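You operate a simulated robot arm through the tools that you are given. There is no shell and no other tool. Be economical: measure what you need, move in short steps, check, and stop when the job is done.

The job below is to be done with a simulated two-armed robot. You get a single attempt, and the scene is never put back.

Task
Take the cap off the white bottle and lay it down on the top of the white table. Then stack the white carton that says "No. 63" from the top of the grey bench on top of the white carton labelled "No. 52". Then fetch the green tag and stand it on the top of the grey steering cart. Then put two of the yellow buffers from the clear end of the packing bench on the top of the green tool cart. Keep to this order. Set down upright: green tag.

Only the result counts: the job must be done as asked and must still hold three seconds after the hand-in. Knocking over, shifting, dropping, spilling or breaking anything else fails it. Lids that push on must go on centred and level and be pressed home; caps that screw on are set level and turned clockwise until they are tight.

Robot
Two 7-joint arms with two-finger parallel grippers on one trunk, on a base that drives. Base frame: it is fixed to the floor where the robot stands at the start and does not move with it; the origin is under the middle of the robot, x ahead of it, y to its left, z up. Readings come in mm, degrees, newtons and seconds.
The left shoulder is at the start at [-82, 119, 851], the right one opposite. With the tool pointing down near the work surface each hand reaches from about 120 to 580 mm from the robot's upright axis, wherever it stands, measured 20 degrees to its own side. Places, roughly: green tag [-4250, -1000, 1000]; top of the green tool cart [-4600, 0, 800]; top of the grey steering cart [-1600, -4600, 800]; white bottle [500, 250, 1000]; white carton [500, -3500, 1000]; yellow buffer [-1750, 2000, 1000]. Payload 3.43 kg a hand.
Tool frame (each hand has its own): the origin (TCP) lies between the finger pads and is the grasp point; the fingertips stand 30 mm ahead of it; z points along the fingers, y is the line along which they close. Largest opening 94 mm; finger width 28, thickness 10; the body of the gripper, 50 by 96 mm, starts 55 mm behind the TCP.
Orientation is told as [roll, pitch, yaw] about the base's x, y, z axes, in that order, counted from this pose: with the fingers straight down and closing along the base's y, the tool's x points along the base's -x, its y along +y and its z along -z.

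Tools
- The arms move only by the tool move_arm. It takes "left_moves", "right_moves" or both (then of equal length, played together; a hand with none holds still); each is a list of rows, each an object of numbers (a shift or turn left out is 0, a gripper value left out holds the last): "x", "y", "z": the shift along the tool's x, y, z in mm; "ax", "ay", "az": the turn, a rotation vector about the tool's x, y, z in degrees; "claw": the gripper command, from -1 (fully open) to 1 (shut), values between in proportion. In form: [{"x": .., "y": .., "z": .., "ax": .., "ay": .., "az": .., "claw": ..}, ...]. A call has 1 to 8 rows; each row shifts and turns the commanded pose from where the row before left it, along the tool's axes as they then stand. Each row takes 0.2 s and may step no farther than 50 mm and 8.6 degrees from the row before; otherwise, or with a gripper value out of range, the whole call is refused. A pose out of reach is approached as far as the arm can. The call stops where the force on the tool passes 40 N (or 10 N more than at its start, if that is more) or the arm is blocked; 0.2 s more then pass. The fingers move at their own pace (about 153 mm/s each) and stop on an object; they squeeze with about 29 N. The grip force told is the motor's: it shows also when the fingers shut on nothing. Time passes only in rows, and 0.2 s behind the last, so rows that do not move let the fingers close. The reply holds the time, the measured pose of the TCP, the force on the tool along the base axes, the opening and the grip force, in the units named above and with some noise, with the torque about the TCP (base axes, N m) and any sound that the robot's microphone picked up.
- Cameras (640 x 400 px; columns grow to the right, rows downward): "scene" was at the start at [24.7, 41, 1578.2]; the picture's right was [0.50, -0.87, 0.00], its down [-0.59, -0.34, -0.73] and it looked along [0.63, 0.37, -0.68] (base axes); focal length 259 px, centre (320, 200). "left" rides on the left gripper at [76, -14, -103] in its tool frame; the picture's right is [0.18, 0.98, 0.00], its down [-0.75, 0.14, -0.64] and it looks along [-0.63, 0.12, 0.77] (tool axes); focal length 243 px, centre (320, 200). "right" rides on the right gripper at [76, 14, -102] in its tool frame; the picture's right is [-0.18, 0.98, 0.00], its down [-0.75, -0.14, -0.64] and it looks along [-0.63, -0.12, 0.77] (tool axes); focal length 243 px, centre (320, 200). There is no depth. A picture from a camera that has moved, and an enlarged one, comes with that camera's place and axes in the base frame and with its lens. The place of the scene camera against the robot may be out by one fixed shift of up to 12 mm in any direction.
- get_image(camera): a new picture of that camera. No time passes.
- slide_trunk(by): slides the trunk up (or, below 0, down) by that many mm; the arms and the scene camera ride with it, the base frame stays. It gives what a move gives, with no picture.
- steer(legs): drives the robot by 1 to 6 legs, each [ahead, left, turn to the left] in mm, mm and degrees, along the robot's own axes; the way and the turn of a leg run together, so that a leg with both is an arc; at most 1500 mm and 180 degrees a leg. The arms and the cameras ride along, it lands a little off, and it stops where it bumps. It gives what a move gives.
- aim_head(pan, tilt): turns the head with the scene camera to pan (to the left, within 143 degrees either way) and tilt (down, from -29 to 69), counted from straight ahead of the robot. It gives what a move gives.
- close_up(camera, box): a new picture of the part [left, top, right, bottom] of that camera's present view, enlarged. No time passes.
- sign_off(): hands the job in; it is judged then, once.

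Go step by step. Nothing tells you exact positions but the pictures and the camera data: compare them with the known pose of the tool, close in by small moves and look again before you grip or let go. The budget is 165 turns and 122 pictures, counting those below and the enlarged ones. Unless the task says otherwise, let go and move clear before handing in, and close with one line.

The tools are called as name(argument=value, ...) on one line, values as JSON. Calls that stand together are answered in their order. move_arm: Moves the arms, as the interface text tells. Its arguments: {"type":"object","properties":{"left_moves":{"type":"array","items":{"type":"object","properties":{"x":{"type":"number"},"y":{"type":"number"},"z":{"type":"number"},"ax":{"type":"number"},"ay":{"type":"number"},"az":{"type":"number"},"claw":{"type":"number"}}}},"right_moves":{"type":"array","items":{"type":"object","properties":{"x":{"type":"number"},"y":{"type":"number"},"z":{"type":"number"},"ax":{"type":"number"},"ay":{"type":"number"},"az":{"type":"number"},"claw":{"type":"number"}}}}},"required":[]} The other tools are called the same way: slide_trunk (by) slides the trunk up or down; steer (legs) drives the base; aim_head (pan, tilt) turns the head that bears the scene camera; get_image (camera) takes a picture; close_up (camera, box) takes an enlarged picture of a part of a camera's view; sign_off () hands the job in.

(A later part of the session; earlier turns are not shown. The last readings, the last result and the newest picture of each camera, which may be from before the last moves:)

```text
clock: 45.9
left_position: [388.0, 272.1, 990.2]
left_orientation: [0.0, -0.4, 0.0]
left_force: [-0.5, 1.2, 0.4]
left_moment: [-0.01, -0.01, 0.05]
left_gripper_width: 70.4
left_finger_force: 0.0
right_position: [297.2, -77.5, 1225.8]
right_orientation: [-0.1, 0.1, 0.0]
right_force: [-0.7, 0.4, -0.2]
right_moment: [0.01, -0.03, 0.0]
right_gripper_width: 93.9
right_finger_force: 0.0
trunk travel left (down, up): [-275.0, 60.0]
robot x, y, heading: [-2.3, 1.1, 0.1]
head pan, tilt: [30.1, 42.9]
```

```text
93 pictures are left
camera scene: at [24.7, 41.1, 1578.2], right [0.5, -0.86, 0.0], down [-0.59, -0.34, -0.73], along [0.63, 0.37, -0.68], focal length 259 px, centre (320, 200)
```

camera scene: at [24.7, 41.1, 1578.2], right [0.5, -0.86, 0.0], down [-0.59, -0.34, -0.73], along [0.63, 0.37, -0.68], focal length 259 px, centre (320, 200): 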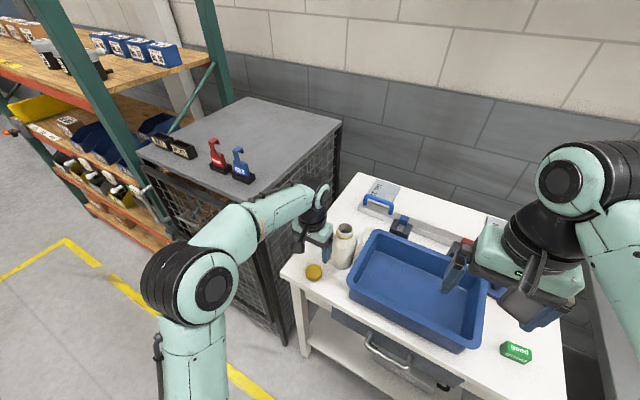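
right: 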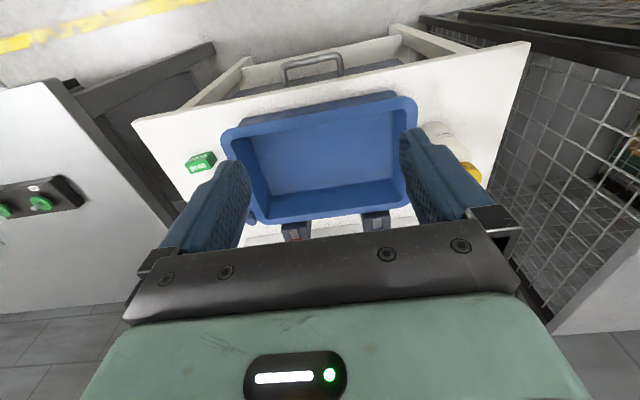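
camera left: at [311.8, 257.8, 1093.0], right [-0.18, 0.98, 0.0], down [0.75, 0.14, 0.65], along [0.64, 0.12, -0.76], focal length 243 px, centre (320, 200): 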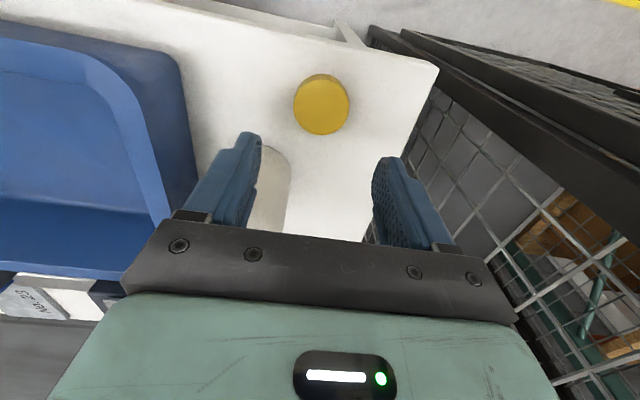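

Cap lies on the table, bottle upright. Now retract the arms and back off from the table, then look to the right.

move_arm(left_moves=[{"z": -48}, {"z": -48}, {"z": -48}, {"x": 40, "z": -25}, {"x": 45}, {"x": 45}, {}], right_moves=[{"x": 25}, {"x": 25}, {"x": 25}, {"y": -25}, {"y": -25}, {"y": -25}, {}])

steer(legs=[[-450, 0, 0]])

aim_head(pan=-60, tilt=25)

get_image(camera="scene")

```text
clock: 47.5
left_position: [258.4, 273.1, 1156.4]
left_orientation: [0.0, -0.3, 0.0]
left_force: [0.1, -0.9, -0.5]
left_moment: [-0.01, 0.02, -0.01]
left_gripper_width: 70.6
left_finger_force: 0.0
right_position: [223.1, -151.2, 1224.6]
right_orientation: [0.1, 0.0, 0.0]
right_force: [0.1, -0.3, 0.1]
right_moment: [-0.01, 0.03, 0.01]
right_gripper_width: 94.0
right_finger_force: 0.1
trunk travel left (down, up): [-275.0, 60.0]
robot x, y, heading: [2.3, 1.9, -0.0]
head pan, tilt: [30.1, 42.9]
```

```text
clock: 50.2
left_position: [-199.4, 272.6, 1157.4]
left_orientation: [-0.1, -0.4, 0.2]
left_force: [0.3, 0.1, 0.6]
left_moment: [0.0, 0.0, -0.02]
left_gripper_width: 70.6
left_finger_force: 0.0
right_position: [-232.1, -150.8, 1225.2]
right_orientation: [0.0, 0.1, 0.2]
right_force: [0.0, 0.0, -0.4]
right_moment: [0.01, 0.03, -0.02]
right_gripper_width: 94.1
right_finger_force: 0.1
trunk travel left (down, up): [-275.0, 60.0]
robot x, y, heading: [-454.4, 2.2, 0.3]
head pan, tilt: [30.1, 42.9]
```

```text
clock: 51.9
left_position: [-198.6, 272.1, 1157.5]
left_orientation: [0.0, -0.3, 0.2]
left_force: [-0.4, 0.2, -0.1]
left_moment: [0.03, -0.01, -0.01]
left_gripper_width: 70.3
left_finger_force: 0.1
right_position: [-232.6, -152.2, 1225.5]
right_orientation: [0.1, -0.1, 0.1]
right_force: [0.4, 0.8, 0.3]
right_moment: [0.0, 0.0, 0.02]
right_gripper_width: 94.1
right_finger_force: 0.1
trunk travel left (down, up): [-275.0, 60.0]
robot x, y, heading: [-453.9, 0.7, 0.4]
head pan, tilt: [-60.0, 25.0]
```

```text
92 pictures are left
camera scene: at [-455.5, -81.4, 1605.7], right [-0.86, -0.5, 0.0], down [-0.21, 0.36, -0.91], along [0.46, -0.78, -0.42], focal length 259 px, centre (320, 200)
```

scene: 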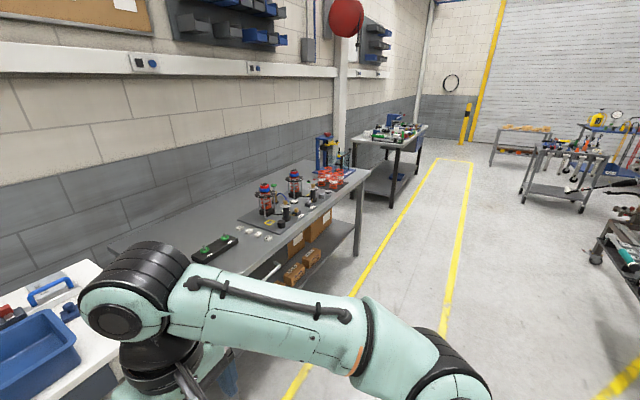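

Aisle at x≈-450 looks free. I'll strafe right along it to about y=-3500.

steer(legs=[[0, -1200, 0], [0, -1200, 0], [0, -1000, 0]])

aim_head(pan=-10, tilt=30)

get_image(camera="scene")

```text
clock: 82.4
left_position: [-185.3, -3205.3, 1155.5]
left_orientation: [-0.1, -0.4, 0.2]
left_force: [-0.6, 1.0, 0.6]
left_moment: [0.01, 0.02, -0.04]
left_gripper_width: 70.4
left_finger_force: 0.0
right_position: [-219.5, -3629.8, 1225.2]
right_orientation: [0.1, 0.0, 0.1]
right_force: [-0.5, -0.1, 0.3]
right_moment: [-0.01, 0.03, -0.03]
right_gripper_width: 94.0
right_finger_force: 0.0
trunk travel left (down, up): [-275.0, 60.0]
robot x, y, heading: [-444.4, -3479.1, -0.2]
head pan, tilt: [-60.0, 25.0]
```

```text
clock: 83.6
left_position: [-186.6, -3204.7, 1157.7]
left_orientation: [-0.1, -0.5, 0.1]
left_force: [-0.5, -1.0, -0.6]
left_moment: [0.03, 0.0, 0.0]
left_gripper_width: 70.4
left_finger_force: 0.1
right_position: [-221.8, -3628.9, 1225.1]
right_orientation: [-0.2, 0.0, 0.0]
right_force: [-0.4, 0.5, 0.1]
right_moment: [0.02, -0.01, 0.02]
right_gripper_width: 93.9
right_finger_force: 0.0
trunk travel left (down, up): [-275.0, 60.0]
robot x, y, heading: [-443.8, -3477.8, -0.1]
head pan, tilt: [-10.0, 30.0]
```

```text
91 pictures are left
camera scene: at [-401.4, -3494.2, 1597.7], right [-0.17, -0.98, 0.0], down [-0.49, 0.09, -0.87], along [0.85, -0.15, -0.5], focal length 259 px, centre (320, 200)
```

scene: 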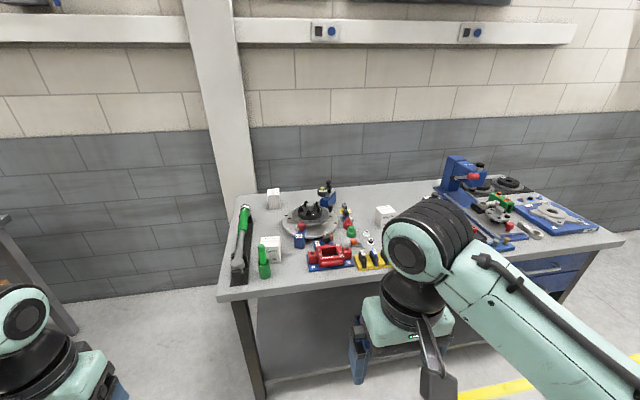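

close_up(camera="scene", box=[210, 170, 420, 300])

```text
3.05 times, centred on (315, 235) of scene
camera zoom: at [-401.4, -3494.2, 1597.7], right [-0.17, -0.98, 0.0], down [-0.49, 0.09, -0.87], along [0.85, -0.15, -0.5], focal length 788 px, centre (335, 93)
```

zoom: 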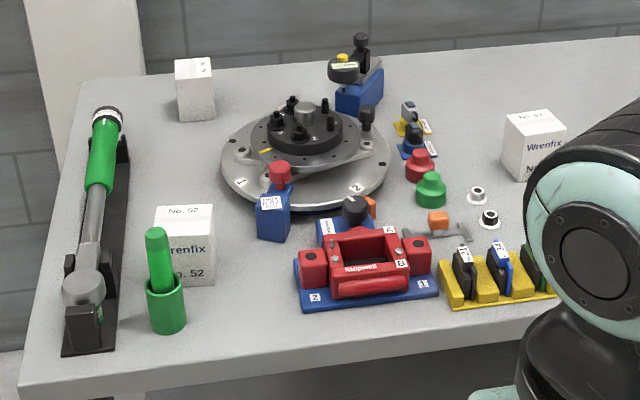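

close_up(camera="scene", box=[255, 180, 300, 215])

close_up(camera="scene", box=[365, 200, 405, 235])

```text
11.43 times, centred on (278, 198) of scene
camera zoom: at [-401.4, -3494.2, 1597.7], right [-0.17, -0.98, 0.0], down [-0.49, 0.09, -0.87], along [0.85, -0.15, -0.5], focal length 2957 px, centre (806, 229)
```

zoom: 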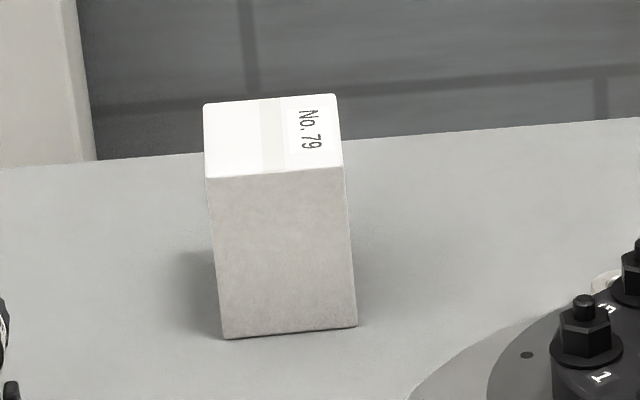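

```text
11.43 times, centred on (385, 218) of scene
camera zoom: at [-401.4, -3494.2, 1597.7], right [-0.17, -0.98, 0.0], down [-0.49, 0.09, -0.87], along [0.85, -0.15, -0.5], focal length 2957 px, centre (-423, 0)
```

zoom: 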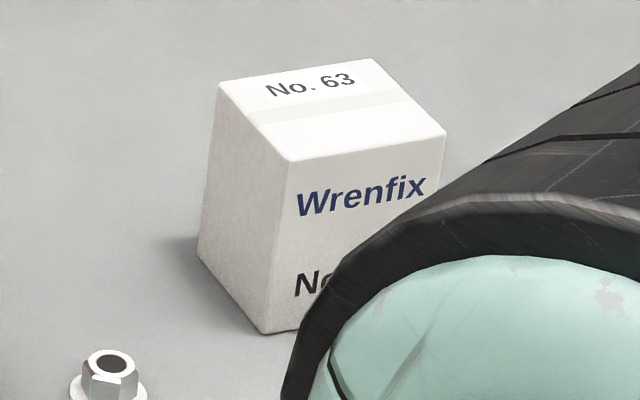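

The right carton is No. 63 (≈[492,-3955]); No. 52 stands at ≈[346,-3437]. I'll drive in front of No. 63.

slide_trunk(by=60)

steer(legs=[[0, -300, 0], [310, 0, 0]])

aim_head(pan=0, tilt=45)

get_image(camera="scene")

get_image(camera="right")

```text
clock: 84.6
left_position: [-187.2, -3205.7, 1217.9]
left_orientation: [0.0, -0.4, 0.1]
left_force: [-0.5, -0.1, -0.4]
left_moment: [-0.01, -0.02, -0.04]
left_gripper_width: 70.8
left_finger_force: 0.0
right_position: [-221.3, -3628.6, 1285.1]
right_orientation: [0.0, 0.0, 0.2]
right_force: [0.4, 0.5, -0.2]
right_moment: [-0.01, -0.07, 0.01]
right_gripper_width: 93.8
right_finger_force: 0.1
trunk travel left (down, up): [-335.0, 0.0]
robot x, y, heading: [-443.0, -3478.0, 0.3]
head pan, tilt: [-10.0, 30.0]
```

```text
clock: 89.5
left_position: [124.6, -3501.2, 1216.3]
left_orientation: [0.1, -0.4, 0.2]
left_force: [0.3, 0.1, 0.6]
left_moment: [-0.04, 0.02, -0.03]
left_gripper_width: 70.5
left_finger_force: 0.1
right_position: [91.1, -3923.7, 1284.6]
right_orientation: [0.0, 0.0, 0.2]
right_force: [-0.5, 0.7, -0.8]
right_moment: [0.0, -0.01, 0.03]
right_gripper_width: 93.8
right_finger_force: 0.1
trunk travel left (down, up): [-335.0, 0.0]
robot x, y, heading: [-134.5, -3774.9, 0.1]
head pan, tilt: [-10.0, 30.0]
```

```text
clock: 90.2
left_position: [126.2, -3500.0, 1216.0]
left_orientation: [0.1, -0.4, 0.1]
left_force: [-0.1, 0.2, -1.0]
left_moment: [0.02, -0.01, -0.03]
left_gripper_width: 70.6
left_finger_force: 0.1
right_position: [91.6, -3924.7, 1284.6]
right_orientation: [0.0, 0.0, 0.1]
right_force: [-0.1, -0.3, -0.1]
right_moment: [0.0, 0.04, 0.0]
right_gripper_width: 93.9
right_finger_force: 0.1
trunk travel left (down, up): [-335.0, 0.0]
robot x, y, heading: [-132.1, -3770.8, 0.1]
head pan, tilt: [0.0, 45.0]
```

```text
87 pictures are left
camera scene: at [-97.5, -3773.7, 1638.4], right [0.0, -1.0, 0.0], down [-0.71, 0.0, -0.71], along [0.71, 0.0, -0.71], focal length 259 px, centre (320, 200)
```

scene: 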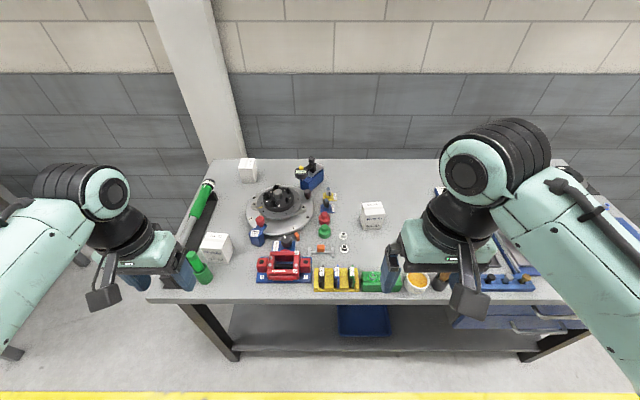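

```text
86 pictures are left
camera right: at [16.0, -3909.8, 1387.3], right [0.18, 0.98, 0.0], down [0.75, -0.14, 0.64], along [0.63, -0.12, -0.77], focal length 243 px, centre (320, 200)
```

right: 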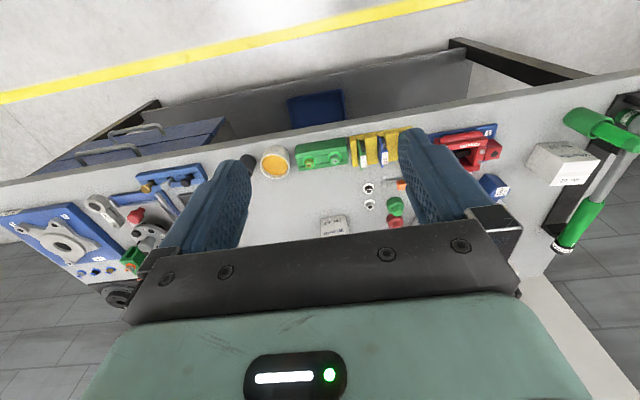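

Bench top ≈ 875, carton 63 ≈ [525,-3955]. I'll drive slightly nearer and extend the right hand over it with a forward tilt.

steer(legs=[[60, 0, 0]])

move_arm(right_moves=[{"x": -40, "z": 18, "y": -5}, {"x": -40, "z": 18, "y": -5}, {"x": -40, "z": 18, "y": -5}, {"x": -40, "z": 18, "y": -5}, {"x": -40, "z": 18, "y": -5, "ay": -8}, {"ay": -8}, {"ay": -8}, {}])

get_image(camera="right")

get_image(camera="scene")

```text
clock: 91.2
left_position: [181.3, -3500.7, 1216.9]
left_orientation: [0.0, -0.4, 0.2]
left_force: [-0.6, 0.0, 0.4]
left_moment: [0.0, -0.01, -0.02]
left_gripper_width: 70.3
left_finger_force: 0.0
right_position: [148.5, -3922.1, 1284.6]
right_orientation: [0.1, 0.0, 0.2]
right_force: [0.5, -0.3, 0.0]
right_moment: [-0.01, 0.0, 0.0]
right_gripper_width: 94.1
right_finger_force: 0.0
trunk travel left (down, up): [-335.0, 0.0]
robot x, y, heading: [-74.4, -3772.3, 0.3]
head pan, tilt: [0.0, 45.0]
```

```text
clock: 93.0
left_position: [183.4, -3499.5, 1217.7]
left_orientation: [0.0, -0.4, 0.2]
left_force: [0.1, 0.1, 0.0]
left_moment: [0.02, 0.04, -0.04]
left_gripper_width: 70.5
left_finger_force: 0.1
right_position: [348.5, -3945.8, 1194.9]
right_orientation: [-0.1, -24.0, 0.1]
right_force: [-0.3, -0.6, 0.0]
right_moment: [-0.04, 0.03, -0.01]
right_gripper_width: 93.9
right_finger_force: 0.1
trunk travel left (down, up): [-335.0, 0.0]
robot x, y, heading: [-70.1, -3776.1, 0.1]
head pan, tilt: [0.0, 45.0]
```

```text
85 pictures are left
camera right: at [238.2, -3932.9, 1258.0], right [0.16, 0.98, 0.08], down [0.43, -0.14, 0.89], along [0.89, -0.11, -0.44], focal length 243 px, centre (320, 200)
```

right: 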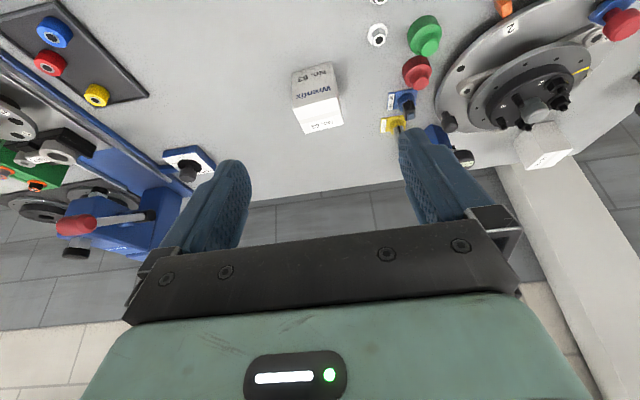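

```text
84 pictures are left
camera scene: at [-38.8, -3773.3, 1638.3], right [0.0, -1.0, 0.0], down [-0.71, 0.0, -0.71], along [0.71, 0.0, -0.71], focal length 259 px, centre (320, 200)
```

scene: 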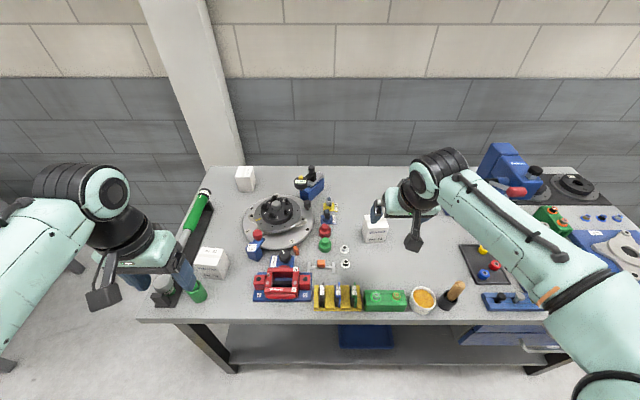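

move_arm(right_moves=[{"x": -22.3, "y": -2.2, "z": 43.9}, {"x": -22.3, "y": -2.2, "z": 43.9}, {"x": -22.3, "y": -2.2, "z": 43.9}, {"x": -22.3, "y": -2.2, "z": 43.9}, {"x": -22.3, "y": -2.2, "z": 43.9}, {}])

get_image(camera="right")

```text
clock: 94.4
left_position: [183.2, -3500.0, 1218.2]
left_orientation: [-0.1, -0.4, 0.2]
left_force: [0.4, -0.7, -0.8]
left_moment: [0.03, -0.02, 0.02]
left_gripper_width: 70.6
left_finger_force: 0.1
right_position: [540.6, -3960.0, 1040.1]
right_orientation: [0.1, -24.1, 0.1]
right_force: [0.2, -0.2, -0.6]
right_moment: [0.01, 0.01, 0.04]
right_gripper_width: 94.1
right_finger_force: 0.0
trunk travel left (down, up): [-335.0, 0.0]
robot x, y, heading: [-74.9, -3774.4, 0.4]
head pan, tilt: [0.0, 45.0]
```

```text
83 pictures are left
camera right: at [429.7, -3945.4, 1102.5], right [0.16, 0.98, 0.07], down [0.43, -0.14, 0.89], along [0.89, -0.11, -0.44], focal length 243 px, centre (320, 200)
```

right: 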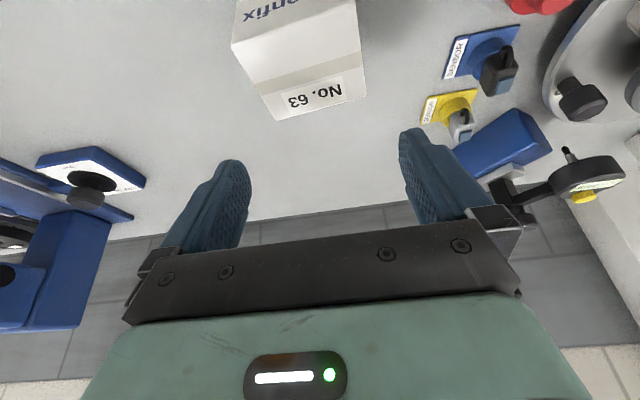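

Carton centre ≈ [538,-3957], top ≈ 957, turned ~4°. Align and descend.

move_arm(right_moves=[{"ax": -1.6, "az": -3.6}, {"x": 15, "y": 1, "z": 31.6}, {"x": 15, "y": 1, "z": 31.6}, {}])

get_image(camera="right")

```text
clock: 95.4
left_position: [184.0, -3498.5, 1216.9]
left_orientation: [-0.1, -0.4, 0.2]
left_force: [0.1, 0.5, -1.4]
left_moment: [0.02, 0.03, 0.02]
left_gripper_width: 70.5
left_finger_force: 0.1
right_position: [539.4, -3954.8, 970.2]
right_orientation: [0.1, -24.2, 4.1]
right_force: [-0.2, -0.8, -0.1]
right_moment: [-0.01, 0.0, 0.02]
right_gripper_width: 94.4
right_finger_force: 0.1
trunk travel left (down, up): [-335.0, 0.0]
robot x, y, heading: [-76.3, -3771.5, 0.1]
head pan, tilt: [0.0, 45.0]
```

```text
82 pictures are left
camera right: at [427.2, -3949.5, 1032.0], right [0.1, 0.99, 0.07], down [0.44, -0.11, 0.89], along [0.9, -0.05, -0.44], focal length 243 px, centre (320, 200)
```

right: 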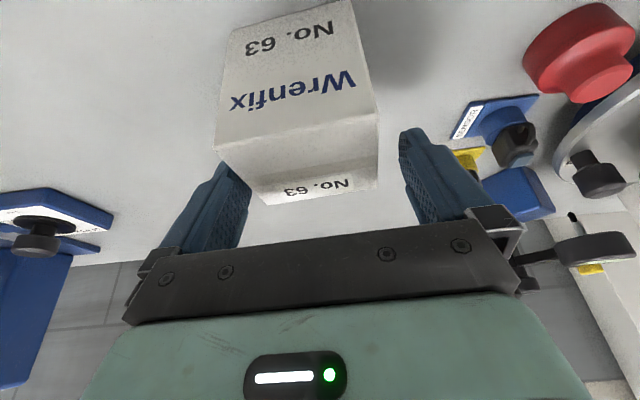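

move_arm(right_moves=[{"y": -6}, {"x": 7, "z": 16}, {"x": 7.5, "z": 16.5}, {}])

move_arm(right_moves=[{"claw": 0.6}, {"claw": 1}, {}])

get_image(camera="right")

```text
clock: 96.4
left_position: [182.9, -3499.8, 1216.8]
left_orientation: [0.0, -0.5, 0.2]
left_force: [-0.4, -0.2, 1.0]
left_moment: [-0.01, -0.01, -0.03]
left_gripper_width: 70.4
left_finger_force: 0.0
right_position: [540.3, -3962.2, 934.3]
right_orientation: [0.0, -24.0, 4.2]
right_force: [0.0, 1.1, -0.5]
right_moment: [-0.01, 0.03, 0.0]
right_gripper_width: 94.0
right_finger_force: 0.0
trunk travel left (down, up): [-335.0, 0.0]
robot x, y, heading: [-73.5, -3771.7, 0.5]
head pan, tilt: [0.0, 45.0]
```

```text
clock: 97.2
left_position: [185.2, -3500.0, 1216.8]
left_orientation: [-0.1, -0.4, 0.2]
left_force: [0.3, -0.3, -0.3]
left_moment: [0.02, -0.01, -0.01]
left_gripper_width: 70.3
left_finger_force: 0.1
right_position: [539.1, -3961.0, 934.4]
right_orientation: [0.0, -24.0, 4.2]
right_force: [-0.2, 2.1, -0.1]
right_moment: [0.18, -0.1, 0.03]
right_gripper_width: 74.5
right_finger_force: 29.3
trunk travel left (down, up): [-335.0, 0.0]
robot x, y, heading: [-70.5, -3775.2, 0.2]
head pan, tilt: [0.0, 45.0]
```

```text
81 pictures are left
camera right: at [428.3, -3955.2, 997.1], right [0.1, 0.99, 0.07], down [0.44, -0.11, 0.89], along [0.89, -0.05, -0.44], focal length 243 px, centre (320, 200)
```

right: 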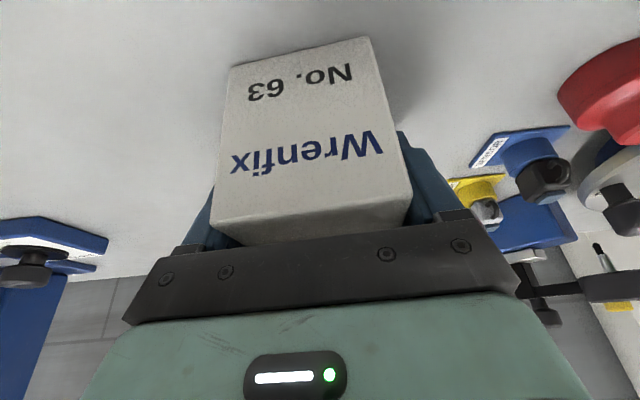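

Gripped (74.5 mm). Lift straight up and retract.

move_arm(right_moves=[{"x": -8, "z": -18}, {"x": -16.3, "z": -36.5}, {"x": -16.3, "z": -36.5}, {"x": -16.3, "z": -36.5}, {"x": -16.3, "z": -36.5}, {}])

move_arm(right_moves=[{"x": 27, "z": -12}, {"x": 41, "z": -18}, {"x": 41, "z": -18}, {"x": 41, "z": -18}, {"x": 41, "z": -18}, {}])

get_image(camera="right")

get_image(camera="scene")

```text
clock: 98.6
left_position: [184.2, -3499.5, 1217.6]
left_orientation: [0.0, -0.4, 0.2]
left_force: [0.7, -1.1, 0.1]
left_moment: [0.02, -0.01, 0.0]
left_gripper_width: 70.4
left_finger_force: 0.1
right_position: [540.0, -3964.1, 1112.9]
right_orientation: [0.0, -24.1, 4.1]
right_force: [-0.2, 0.1, -3.4]
right_moment: [0.04, -0.04, 0.02]
right_gripper_width: 74.0
right_finger_force: 29.0
trunk travel left (down, up): [-335.0, 0.0]
robot x, y, heading: [-72.8, -3775.2, 0.4]
head pan, tilt: [0.0, 45.0]
```

```text
clock: 100.0
left_position: [183.7, -3500.2, 1216.0]
left_orientation: [0.0, -0.4, 0.2]
left_force: [-0.1, -0.3, 0.0]
left_moment: [0.0, 0.02, 0.02]
left_gripper_width: 70.6
left_finger_force: 0.0
right_position: [332.8, -3979.5, 1111.4]
right_orientation: [-0.1, -23.9, 4.2]
right_force: [0.8, -0.2, -3.7]
right_moment: [0.0, 0.02, 0.03]
right_gripper_width: 74.4
right_finger_force: 29.8
trunk travel left (down, up): [-335.0, 0.0]
robot x, y, heading: [-74.3, -3771.6, 0.4]
head pan, tilt: [0.0, 45.0]
```

```text
80 pictures are left
camera right: at [221.3, -3973.4, 1174.9], right [0.1, 0.99, 0.07], down [0.44, -0.11, 0.89], along [0.89, -0.05, -0.44], focal length 243 px, centre (320, 200)
```

right: 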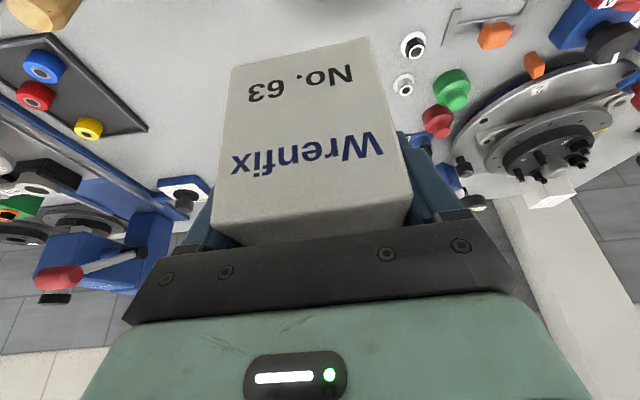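

```text
79 pictures are left
camera scene: at [-38.0, -3773.3, 1638.3], right [0.0, -1.0, 0.0], down [-0.71, 0.0, -0.71], along [0.71, 0.0, -0.71], focal length 259 px, centre (320, 200)
```

scene: 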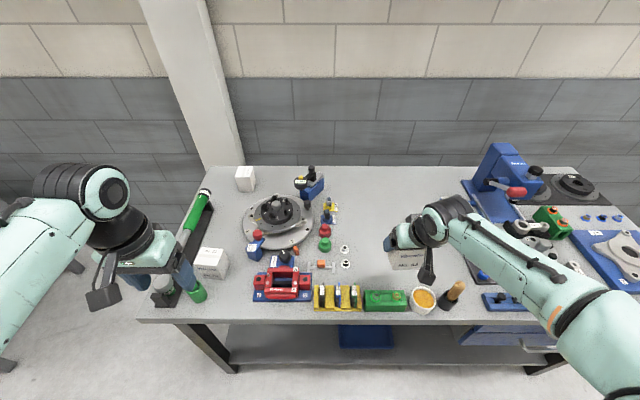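

Carton in hand. No. 52 is at about [405,-3442]; strafe left 500 mm.

steer(legs=[[0, 500, 0]])

get_image(camera="right")

get_image(camera="scene")

```text
clock: 104.9
left_position: [177.3, -2995.5, 1216.6]
left_orientation: [0.0, -0.4, 0.7]
left_force: [-0.6, 0.1, -0.6]
left_moment: [0.01, 0.0, -0.01]
left_gripper_width: 70.5
left_finger_force: 0.1
right_position: [329.7, -3474.3, 1111.3]
right_orientation: [-0.1, -24.1, 4.6]
right_force: [0.3, 0.2, -2.6]
right_moment: [0.03, -0.04, -0.02]
right_gripper_width: 74.3
right_finger_force: 28.7
trunk travel left (down, up): [-335.0, 0.0]
robot x, y, heading: [-76.8, -3269.1, 0.5]
head pan, tilt: [0.0, 45.0]
```

```text
78 pictures are left
camera right: at [218.5, -3469.1, 1175.1], right [0.09, 0.99, 0.07], down [0.44, -0.11, 0.89], along [0.9, -0.05, -0.44], focal length 243 px, centre (320, 200)
```

right: 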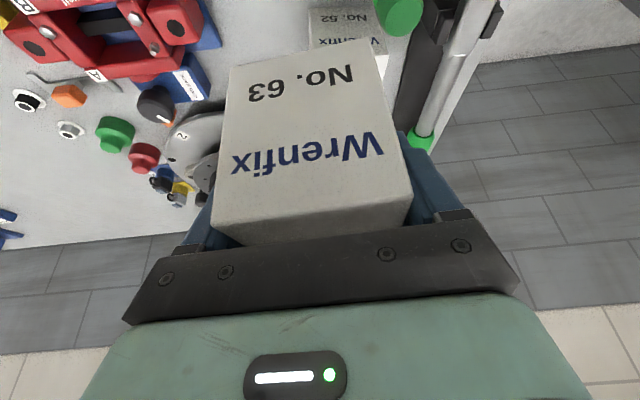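

```text
77 pictures are left
camera scene: at [-42.9, -3270.8, 1638.3], right [0.01, -1.0, 0.0], down [-0.71, -0.01, -0.71], along [0.71, 0.01, -0.71], focal length 259 px, centre (320, 200)
```

scene: 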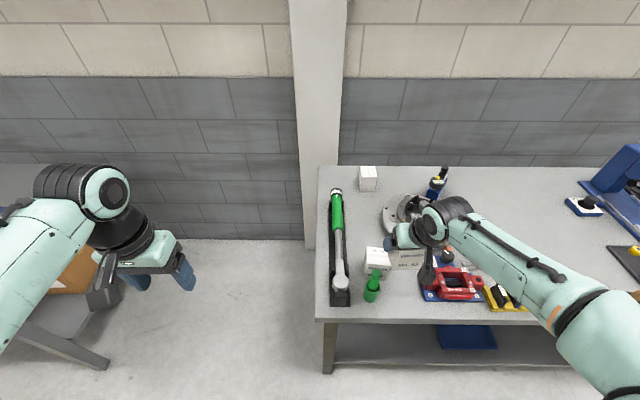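

close_up(camera="scene", box=[340, 220, 440, 310])

close_up(camera="right", box=[280, 0, 440, 100])

```text
4.44 times, centred on (390, 265) of scene
camera zoom: at [-42.9, -3270.8, 1638.3], right [0.01, -1.0, 0.0], down [-0.71, -0.01, -0.71], along [0.71, 0.01, -0.71], focal length 1150 px, centre (9, -89)
```

zoom: 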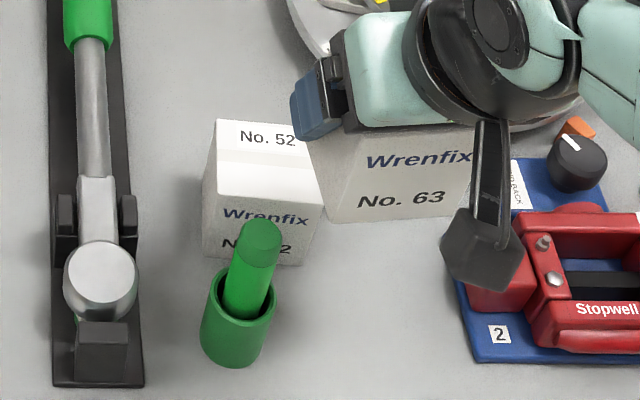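

```text
4.00 times, centred on (360, 50) of right
camera zoom: at [218.5, -3469.1, 1175.1], right [0.09, 0.99, 0.07], down [0.44, -0.11, 0.89], along [0.9, -0.05, -0.44], focal length 970 px, centre (160, 800)
```

zoom: 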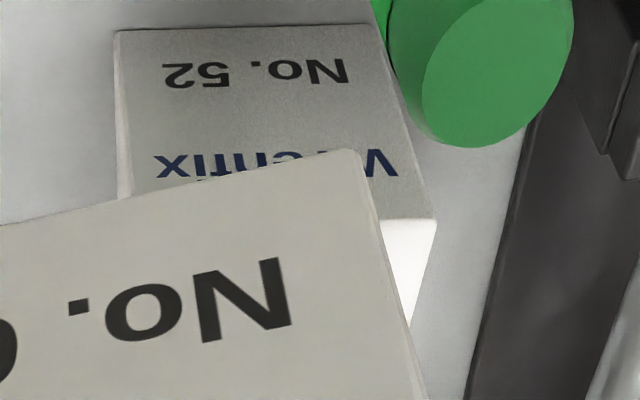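

No. 52 centre ≈ [395,-3441], top ≈ 958. Move the held carton above it, staying clear of the green tool in front.

move_arm(right_moves=[{"x": -12.6, "y": 9.5, "z": 25.7}, {"x": -12.6, "y": 9.5, "z": 25.7}, {"x": -12.6, "y": 9.5, "z": 25.7}, {}])

get_image(camera="right")

close_up(camera="scene", box=[340, 220, 440, 310])

```text
clock: 105.9
left_position: [178.0, -2996.1, 1217.1]
left_orientation: [-0.1, -0.4, 0.5]
left_force: [0.1, 0.7, -0.1]
left_moment: [0.01, 0.03, 0.03]
left_gripper_width: 70.4
left_finger_force: 0.1
right_position: [394.3, -3440.4, 1058.1]
right_orientation: [0.0, -24.0, 4.6]
right_force: [0.4, 0.7, -3.1]
right_moment: [0.0, -0.03, 0.03]
right_gripper_width: 74.7
right_finger_force: 29.4
trunk travel left (down, up): [-335.0, 0.0]
robot x, y, heading: [-77.0, -3267.6, 0.4]
head pan, tilt: [0.0, 45.0]
```

```text
74 pictures are left
camera right: at [282.5, -3435.3, 1120.5], right [0.09, 0.99, 0.07], down [0.44, -0.11, 0.89], along [0.9, -0.05, -0.44], focal length 243 px, centre (320, 200)
```

right: 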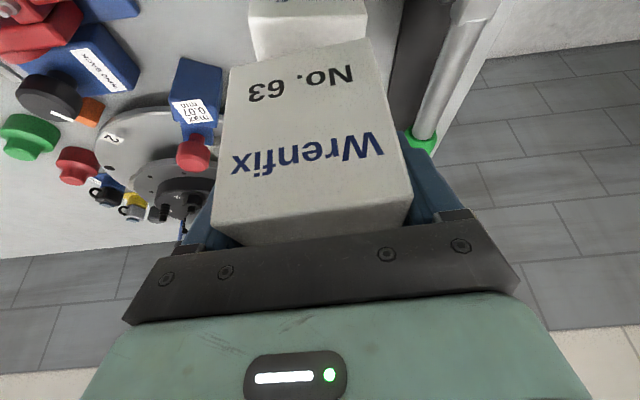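

```text
4.44 times, centred on (390, 265) of scene
camera zoom: at [-43.3, -3271.0, 1638.3], right [0.01, -1.0, 0.0], down [-0.71, -0.01, -0.71], along [0.71, 0.01, -0.71], focal length 1150 px, centre (9, -89)
```

zoom: 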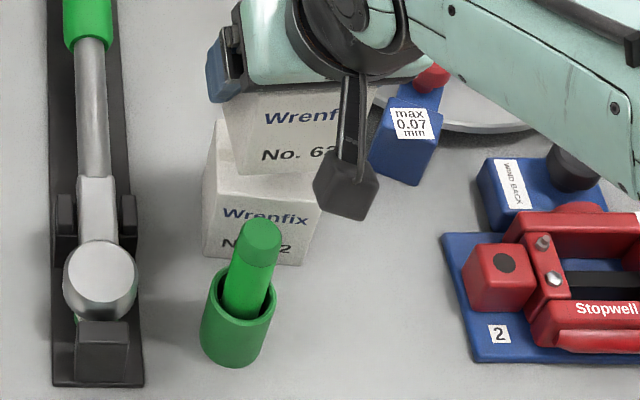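

move_arm(right_moves=[{"x": 8.1, "z": 18.3}, {"x": 4.9, "z": 11}, {"x": 1.6, "z": 3.7}, {"x": 1.6, "z": 3.7}, {}])

close_up(camera="scene", box=[340, 220, 440, 310])

```text
clock: 107.1
left_position: [177.7, -2995.8, 1217.6]
left_orientation: [0.0, -0.6, 0.6]
left_force: [-0.3, -0.6, 0.6]
left_moment: [-0.01, 0.01, 0.0]
left_gripper_width: 70.4
left_finger_force: 0.0
right_position: [393.1, -3440.4, 1019.2]
right_orientation: [0.0, -24.3, 4.5]
right_force: [-0.7, -1.5, 9.8]
right_moment: [0.17, 0.47, 0.08]
right_gripper_width: 74.4
right_finger_force: 29.0
trunk travel left (down, up): [-335.0, 0.0]
robot x, y, heading: [-74.4, -3269.6, 0.9]
head pan, tilt: [0.0, 45.0]
```

```text
4.44 times, centred on (390, 265) of scene
camera zoom: at [-44.1, -3270.7, 1638.5], right [0.01, -1.0, 0.0], down [-0.71, -0.01, -0.71], along [0.71, 0.01, -0.71], focal length 1150 px, centre (9, -89)
```

zoom: 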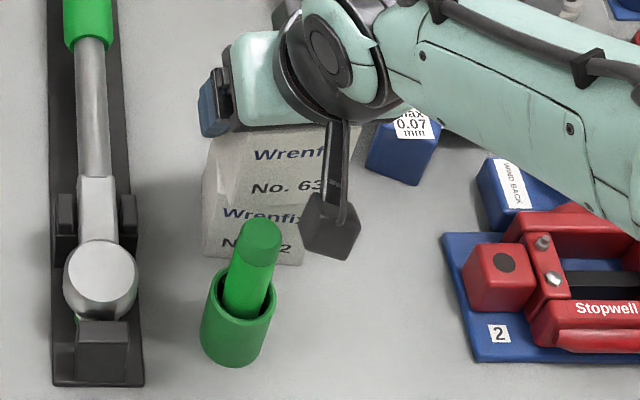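

Carton is seated on No. 52. Open slightly (neighbouring block is near) and lift straight up.

move_arm(right_moves=[{"x": -0.4, "z": -0.9}, {"claw": -0.72}, {}, {"x": -4, "z": -9}, {"x": -12, "z": -27}, {"x": -16.3, "z": -36.5}, {"x": -16.3, "z": -36.5}, {}])

get_image(camera="right")

close_up(camera="scene", box=[340, 210, 440, 310])

```text
clock: 108.9
left_position: [178.4, -2995.9, 1217.5]
left_orientation: [0.0, -0.4, 0.6]
left_force: [-0.2, 0.6, 0.0]
left_moment: [0.02, 0.02, 0.05]
left_gripper_width: 70.5
left_finger_force: 0.0
right_position: [394.0, -3442.5, 1138.8]
right_orientation: [0.0, -24.0, 4.7]
right_force: [0.0, 0.4, -0.4]
right_moment: [-0.02, 0.03, 0.0]
right_gripper_width: 80.8
right_finger_force: 0.0
trunk travel left (down, up): [-335.0, 0.0]
robot x, y, heading: [-78.3, -3270.2, 0.6]
head pan, tilt: [0.0, 45.0]
```

```text
71 pictures are left
camera right: at [282.1, -3436.8, 1202.0], right [0.09, 0.99, 0.08], down [0.44, -0.11, 0.89], along [0.89, -0.05, -0.44], focal length 243 px, centre (320, 200)
```

right: 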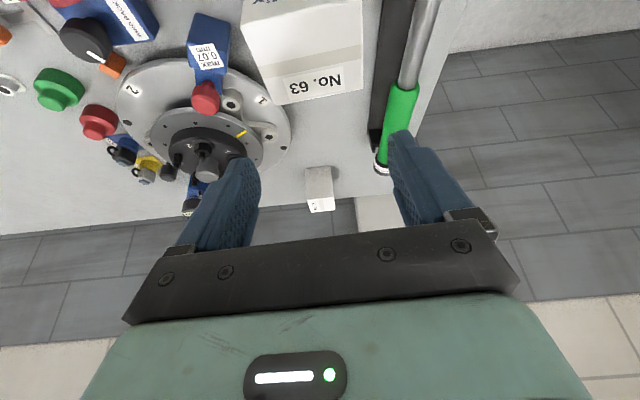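

```text
4.00 times, centred on (390, 260) of scene
camera zoom: at [-43.0, -3270.7, 1638.3], right [0.01, -1.0, 0.0], down [-0.71, -0.01, -0.71], along [0.71, 0.01, -0.71], focal length 1035 px, centre (40, -40)
```

zoom: 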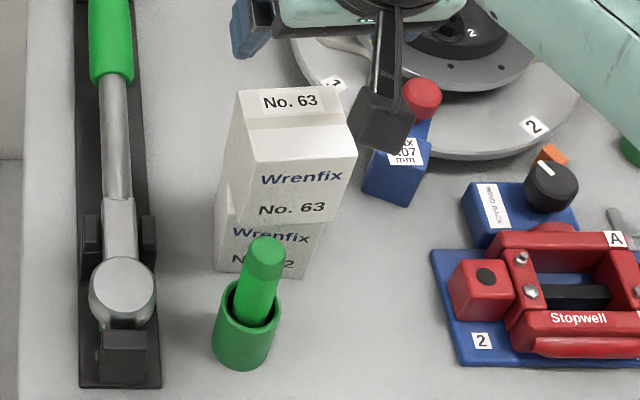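

Stacked neatly. Retract the right arm, back away and look for the way to the green tag.

move_arm(right_moves=[{"x": -16, "z": -36}, {"x": -10, "z": -22}, {"x": 41, "z": -18}, {"x": 41, "z": -18}, {"x": 41, "z": -18, "ay": 8}, {"x": 41, "ay": 8}, {"ay": 8, "y": -4.6}, {}])

steer(legs=[[-450, 0, 0], [0, 0, 150]])

aim_head(pan=0, tilt=18)

get_image(camera="scene")

```text
clock: 110.7
left_position: [178.0, -2994.6, 1217.9]
left_orientation: [0.0, -0.4, 0.6]
left_force: [-0.1, -1.0, -0.7]
left_moment: [0.02, 0.0, 0.04]
left_gripper_width: 70.7
left_finger_force: 0.1
right_position: [218.9, -3458.7, 1190.6]
right_orientation: [0.0, 0.0, 4.6]
right_force: [0.1, -0.6, 0.6]
right_moment: [0.0, -0.03, 0.0]
right_gripper_width: 80.8
right_finger_force: 0.0
trunk travel left (down, up): [-335.0, 0.0]
robot x, y, heading: [-75.6, -3267.9, 0.7]
head pan, tilt: [0.0, 45.0]
```

```text
clock: 119.7
left_position: [-883.1, -3399.0, 1217.4]
left_orientation: [-0.1, -0.4, 152.4]
left_force: [0.1, 0.1, 0.9]
left_moment: [0.0, -0.01, 0.01]
left_gripper_width: 70.6
left_finger_force: 0.0
right_position: [-701.7, -2969.8, 1190.2]
right_orientation: [0.0, 0.0, 156.4]
right_force: [0.1, -0.5, -0.6]
right_moment: [0.02, -0.01, 0.01]
right_gripper_width: 81.0
right_finger_force: 0.1
trunk travel left (down, up): [-335.0, 0.0]
robot x, y, heading: [-529.8, -3272.1, 152.5]
head pan, tilt: [0.0, 45.0]
```

```text
clock: 120.6
left_position: [-883.5, -3398.6, 1216.5]
left_orientation: [0.0, -0.5, 152.5]
left_force: [0.0, -0.1, 0.1]
left_moment: [0.0, -0.01, -0.01]
left_gripper_width: 70.2
left_finger_force: 0.1
right_position: [-701.3, -2969.7, 1190.3]
right_orientation: [0.0, 0.1, 156.3]
right_force: [-0.7, 1.2, 0.4]
right_moment: [-0.01, 0.01, -0.03]
right_gripper_width: 81.0
right_finger_force: 0.1
trunk travel left (down, up): [-335.0, 0.0]
robot x, y, heading: [-527.7, -3275.8, 152.6]
head pan, tilt: [0.0, 18.0]
```

```text
69 pictures are left
camera scene: at [-575.1, -3254.0, 1680.2], right [0.46, 0.89, 0.0], down [0.27, -0.14, -0.95], along [-0.84, 0.44, -0.31], focal length 259 px, centre (320, 200)
```

scene: 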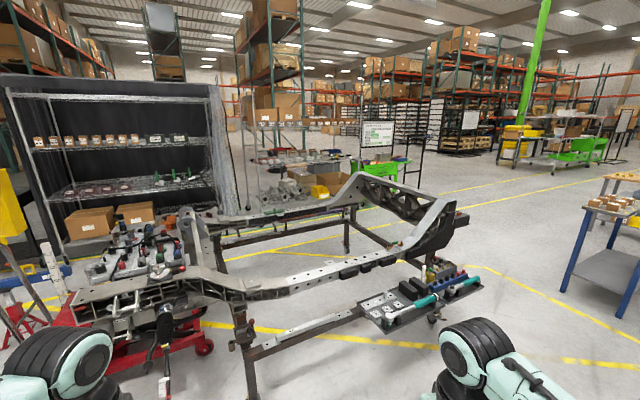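

A chassis frame fills the middle of the room; I'll go round its +y end. First along the aisle to about [-700,-1000], then look again.

steer(legs=[[600, -971, 0], [600, -971, 0], [0, 0, 10]])

get_image(camera="scene")

```text
clock: 138.5
left_position: [-1013.4, -1178.6, 1217.6]
left_orientation: [-0.1, -0.5, 161.2]
left_force: [-0.1, -0.1, 0.3]
left_moment: [0.0, 0.0, 0.0]
left_gripper_width: 70.6
left_finger_force: 0.0
right_position: [-897.6, -727.9, 1189.7]
right_orientation: [0.0, 0.1, 165.1]
right_force: [0.2, -0.1, 0.4]
right_moment: [-0.01, -0.02, 0.0]
right_gripper_width: 80.7
right_finger_force: 0.0
trunk travel left (down, up): [-335.0, 0.0]
robot x, y, heading: [-680.8, -1004.3, 161.2]
head pan, tilt: [0.0, 18.0]
```

```text
68 pictures are left
camera scene: at [-730.4, -989.2, 1680.2], right [0.32, 0.95, 0.0], down [0.29, -0.1, -0.95], along [-0.9, 0.31, -0.31], focal length 259 px, centre (320, 200)
```

scene: 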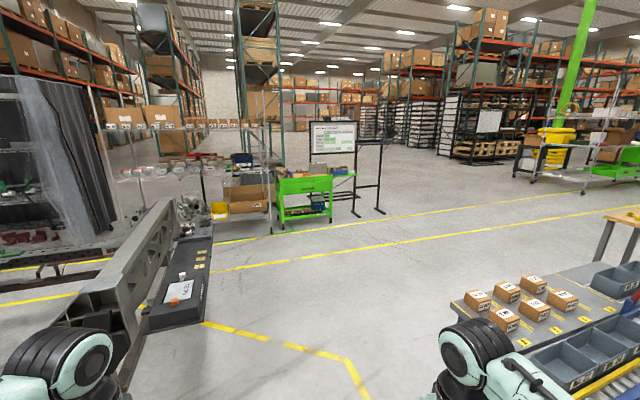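

close_up(camera="scene", box=[100, 110, 380, 260])

```text
2.29 times, centred on (240, 185) of scene
camera zoom: at [-730.4, -989.2, 1680.2], right [0.32, 0.95, 0.0], down [0.29, -0.1, -0.95], along [-0.9, 0.31, -0.31], focal length 591 px, centre (503, 234)
```

zoom: 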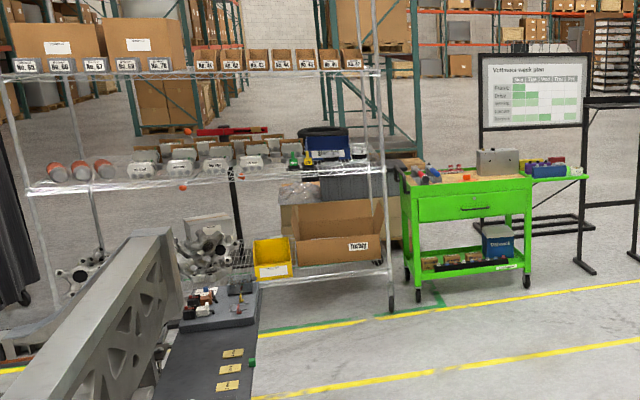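

The green tag seems to be on the middle shelf of the wire rack near [-4350,-1030], and the green tool cart stands to its right. Drive on past the frame's end.

steer(legs=[[1037, 87, 0], [1037, 87, 0], [0, 0, 19]])

aim_head(pan=10, tilt=20)

get_image(camera="scene")

```text
clock: 150.0
left_position: [-2971.8, -778.0, 1217.1]
left_orientation: [-0.1, -0.3, -179.0]
left_force: [0.0, -0.6, 0.0]
left_moment: [0.0, -0.01, -0.03]
left_gripper_width: 70.5
left_finger_force: 0.1
right_position: [-3017.2, -314.5, 1189.7]
right_orientation: [0.0, 0.0, -174.9]
right_force: [-0.2, -0.5, -0.1]
right_moment: [0.01, 0.0, -0.01]
right_gripper_width: 80.9
right_finger_force: 0.1
trunk travel left (down, up): [-335.0, 0.0]
robot x, y, heading: [-2719.4, -503.9, -179.2]
head pan, tilt: [0.0, 18.0]
```

```text
clock: 150.7
left_position: [-2970.8, -779.0, 1216.3]
left_orientation: [-0.1, -0.3, -178.8]
left_force: [-0.2, 0.6, -0.1]
left_moment: [-0.01, 0.01, -0.02]
left_gripper_width: 70.6
left_finger_force: 0.0
right_position: [-3017.2, -316.2, 1190.3]
right_orientation: [-0.1, 0.0, -175.1]
right_force: [-0.6, -0.1, 0.0]
right_moment: [0.0, -0.01, 0.02]
right_gripper_width: 80.8
right_finger_force: 0.1
trunk travel left (down, up): [-335.0, 0.0]
robot x, y, heading: [-2722.8, -502.7, -179.1]
head pan, tilt: [10.0, 20.0]
```

```text
66 pictures are left
camera scene: at [-2768.6, -519.1, 1677.0], right [-0.19, 0.98, 0.0], down [0.34, 0.07, -0.94], along [-0.92, -0.18, -0.34], focal length 259 px, centre (320, 200)
```

scene: 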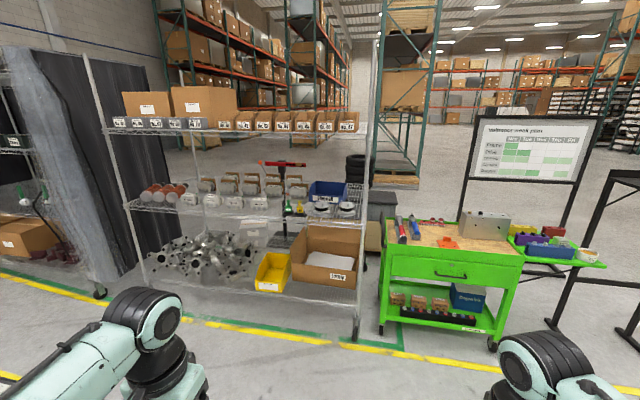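

close_up(camera="scene", box=[250, 150, 370, 230])

close_up(camera="scene", box=[360, 190, 540, 300])

```text
5.00 times, centred on (310, 190) of scene
camera zoom: at [-2768.6, -519.1, 1677.0], right [-0.19, 0.98, 0.0], down [0.34, 0.07, -0.94], along [-0.92, -0.18, -0.34], focal length 1294 px, centre (370, 250)
```

zoom: 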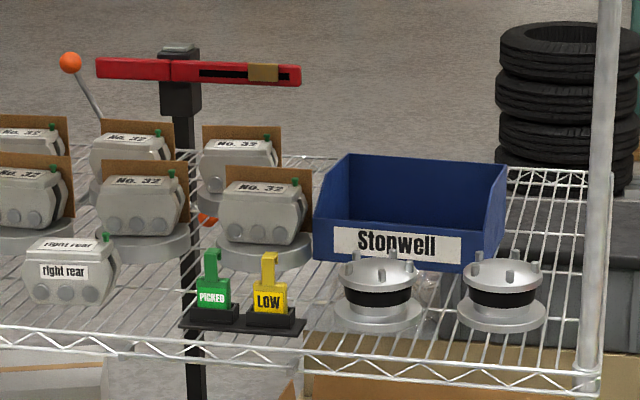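

```text
3.56 times, centred on (450, 245) of scene
camera zoom: at [-2768.6, -519.1, 1677.0], right [-0.19, 0.98, 0.0], down [0.34, 0.07, -0.94], along [-0.92, -0.18, -0.34], focal length 920 px, centre (-142, 40)
```

zoom: 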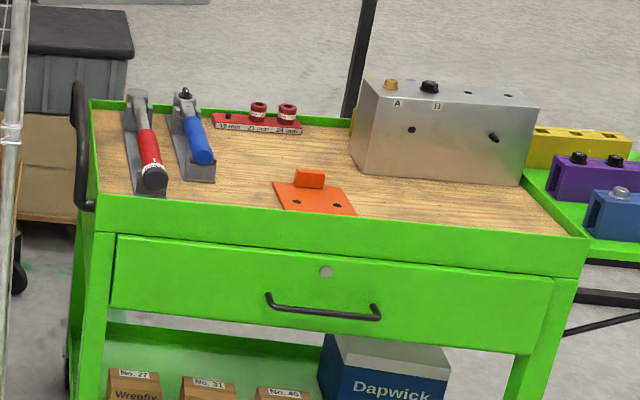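

The green "PICKED" tag stands in a holder beside a yellow one, about [-4300,-1034], ~100 mm behind the shelf's front edge. I'll drive close and use the left hand.

steer(legs=[[970, 364, 0]])

aim_head(pan=12, tilt=38)

get_image(camera="scene")

get_image(camera="left")

```text
clock: 156.0
left_position: [-3920.9, -1164.5, 1218.6]
left_orientation: [0.0, -0.4, -178.3]
left_force: [-0.6, -0.8, 0.7]
left_moment: [0.0, -0.02, -0.01]
left_gripper_width: 70.1
left_finger_force: 0.0
right_position: [-3970.3, -702.2, 1189.8]
right_orientation: [0.0, 0.0, -174.4]
right_force: [0.5, 1.2, -1.1]
right_moment: [0.0, 0.0, 0.02]
right_gripper_width: 81.0
right_finger_force: 0.1
trunk travel left (down, up): [-335.0, 0.0]
robot x, y, heading: [-3671.6, -882.3, -178.4]
head pan, tilt: [10.0, 20.0]
```

```text
clock: 156.8
left_position: [-3920.8, -1164.7, 1217.6]
left_orientation: [0.0, -0.5, -178.4]
left_force: [0.3, 0.2, -0.4]
left_moment: [0.02, -0.01, -0.01]
left_gripper_width: 70.3
left_finger_force: 0.0
right_position: [-3970.5, -700.9, 1191.0]
right_orientation: [0.0, 0.0, -174.4]
right_force: [-0.8, 0.1, -0.4]
right_moment: [0.01, -0.02, 0.01]
right_gripper_width: 81.0
right_finger_force: 0.2
trunk travel left (down, up): [-335.0, 0.0]
robot x, y, heading: [-3666.3, -884.6, -178.3]
head pan, tilt: [12.0, 38.0]
```

```text
63 pictures are left
camera scene: at [-3713.5, -904.2, 1648.6], right [-0.24, 0.97, 0.0], down [0.6, 0.15, -0.79], along [-0.77, -0.19, -0.62], focal length 259 px, centre (320, 200)
```

scene: 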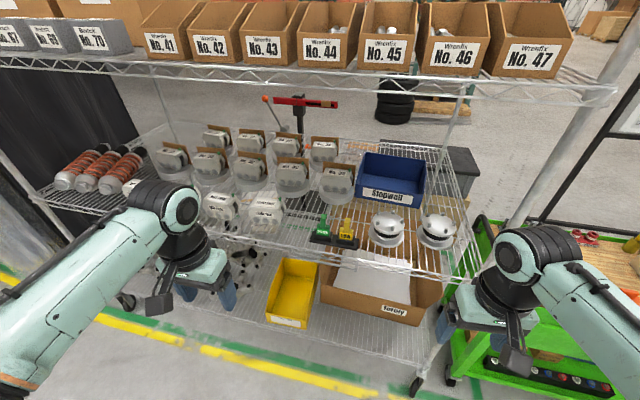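

```text
62 pictures are left
camera left: at [-3844.4, -1147.8, 1319.1], right [0.21, -0.98, 0.0], down [-0.74, -0.16, 0.65], along [-0.63, -0.14, -0.76], focal length 243 px, centre (320, 200)
```

left: 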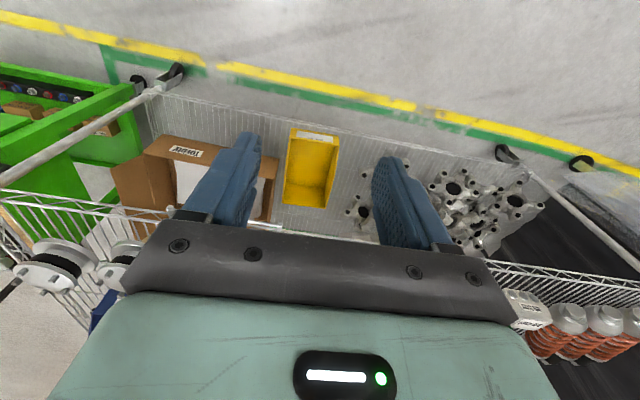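

close_up(camera="scene", box=[280, 190, 400, 270])

```text
5.00 times, centred on (340, 230) of scene
camera zoom: at [-3713.5, -904.2, 1648.6], right [-0.24, 0.97, 0.0], down [0.6, 0.15, -0.79], along [-0.77, -0.19, -0.62], focal length 1294 px, centre (220, 50)
```

zoom: 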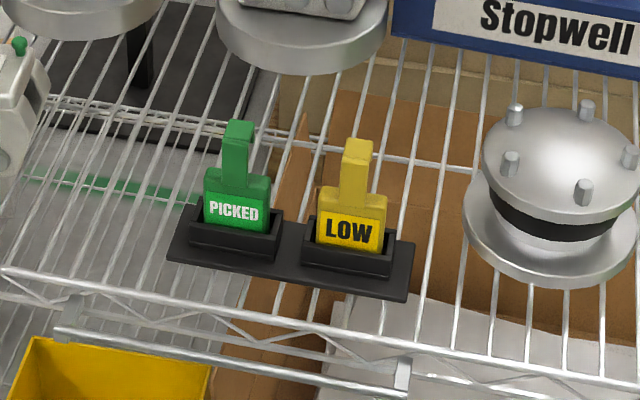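

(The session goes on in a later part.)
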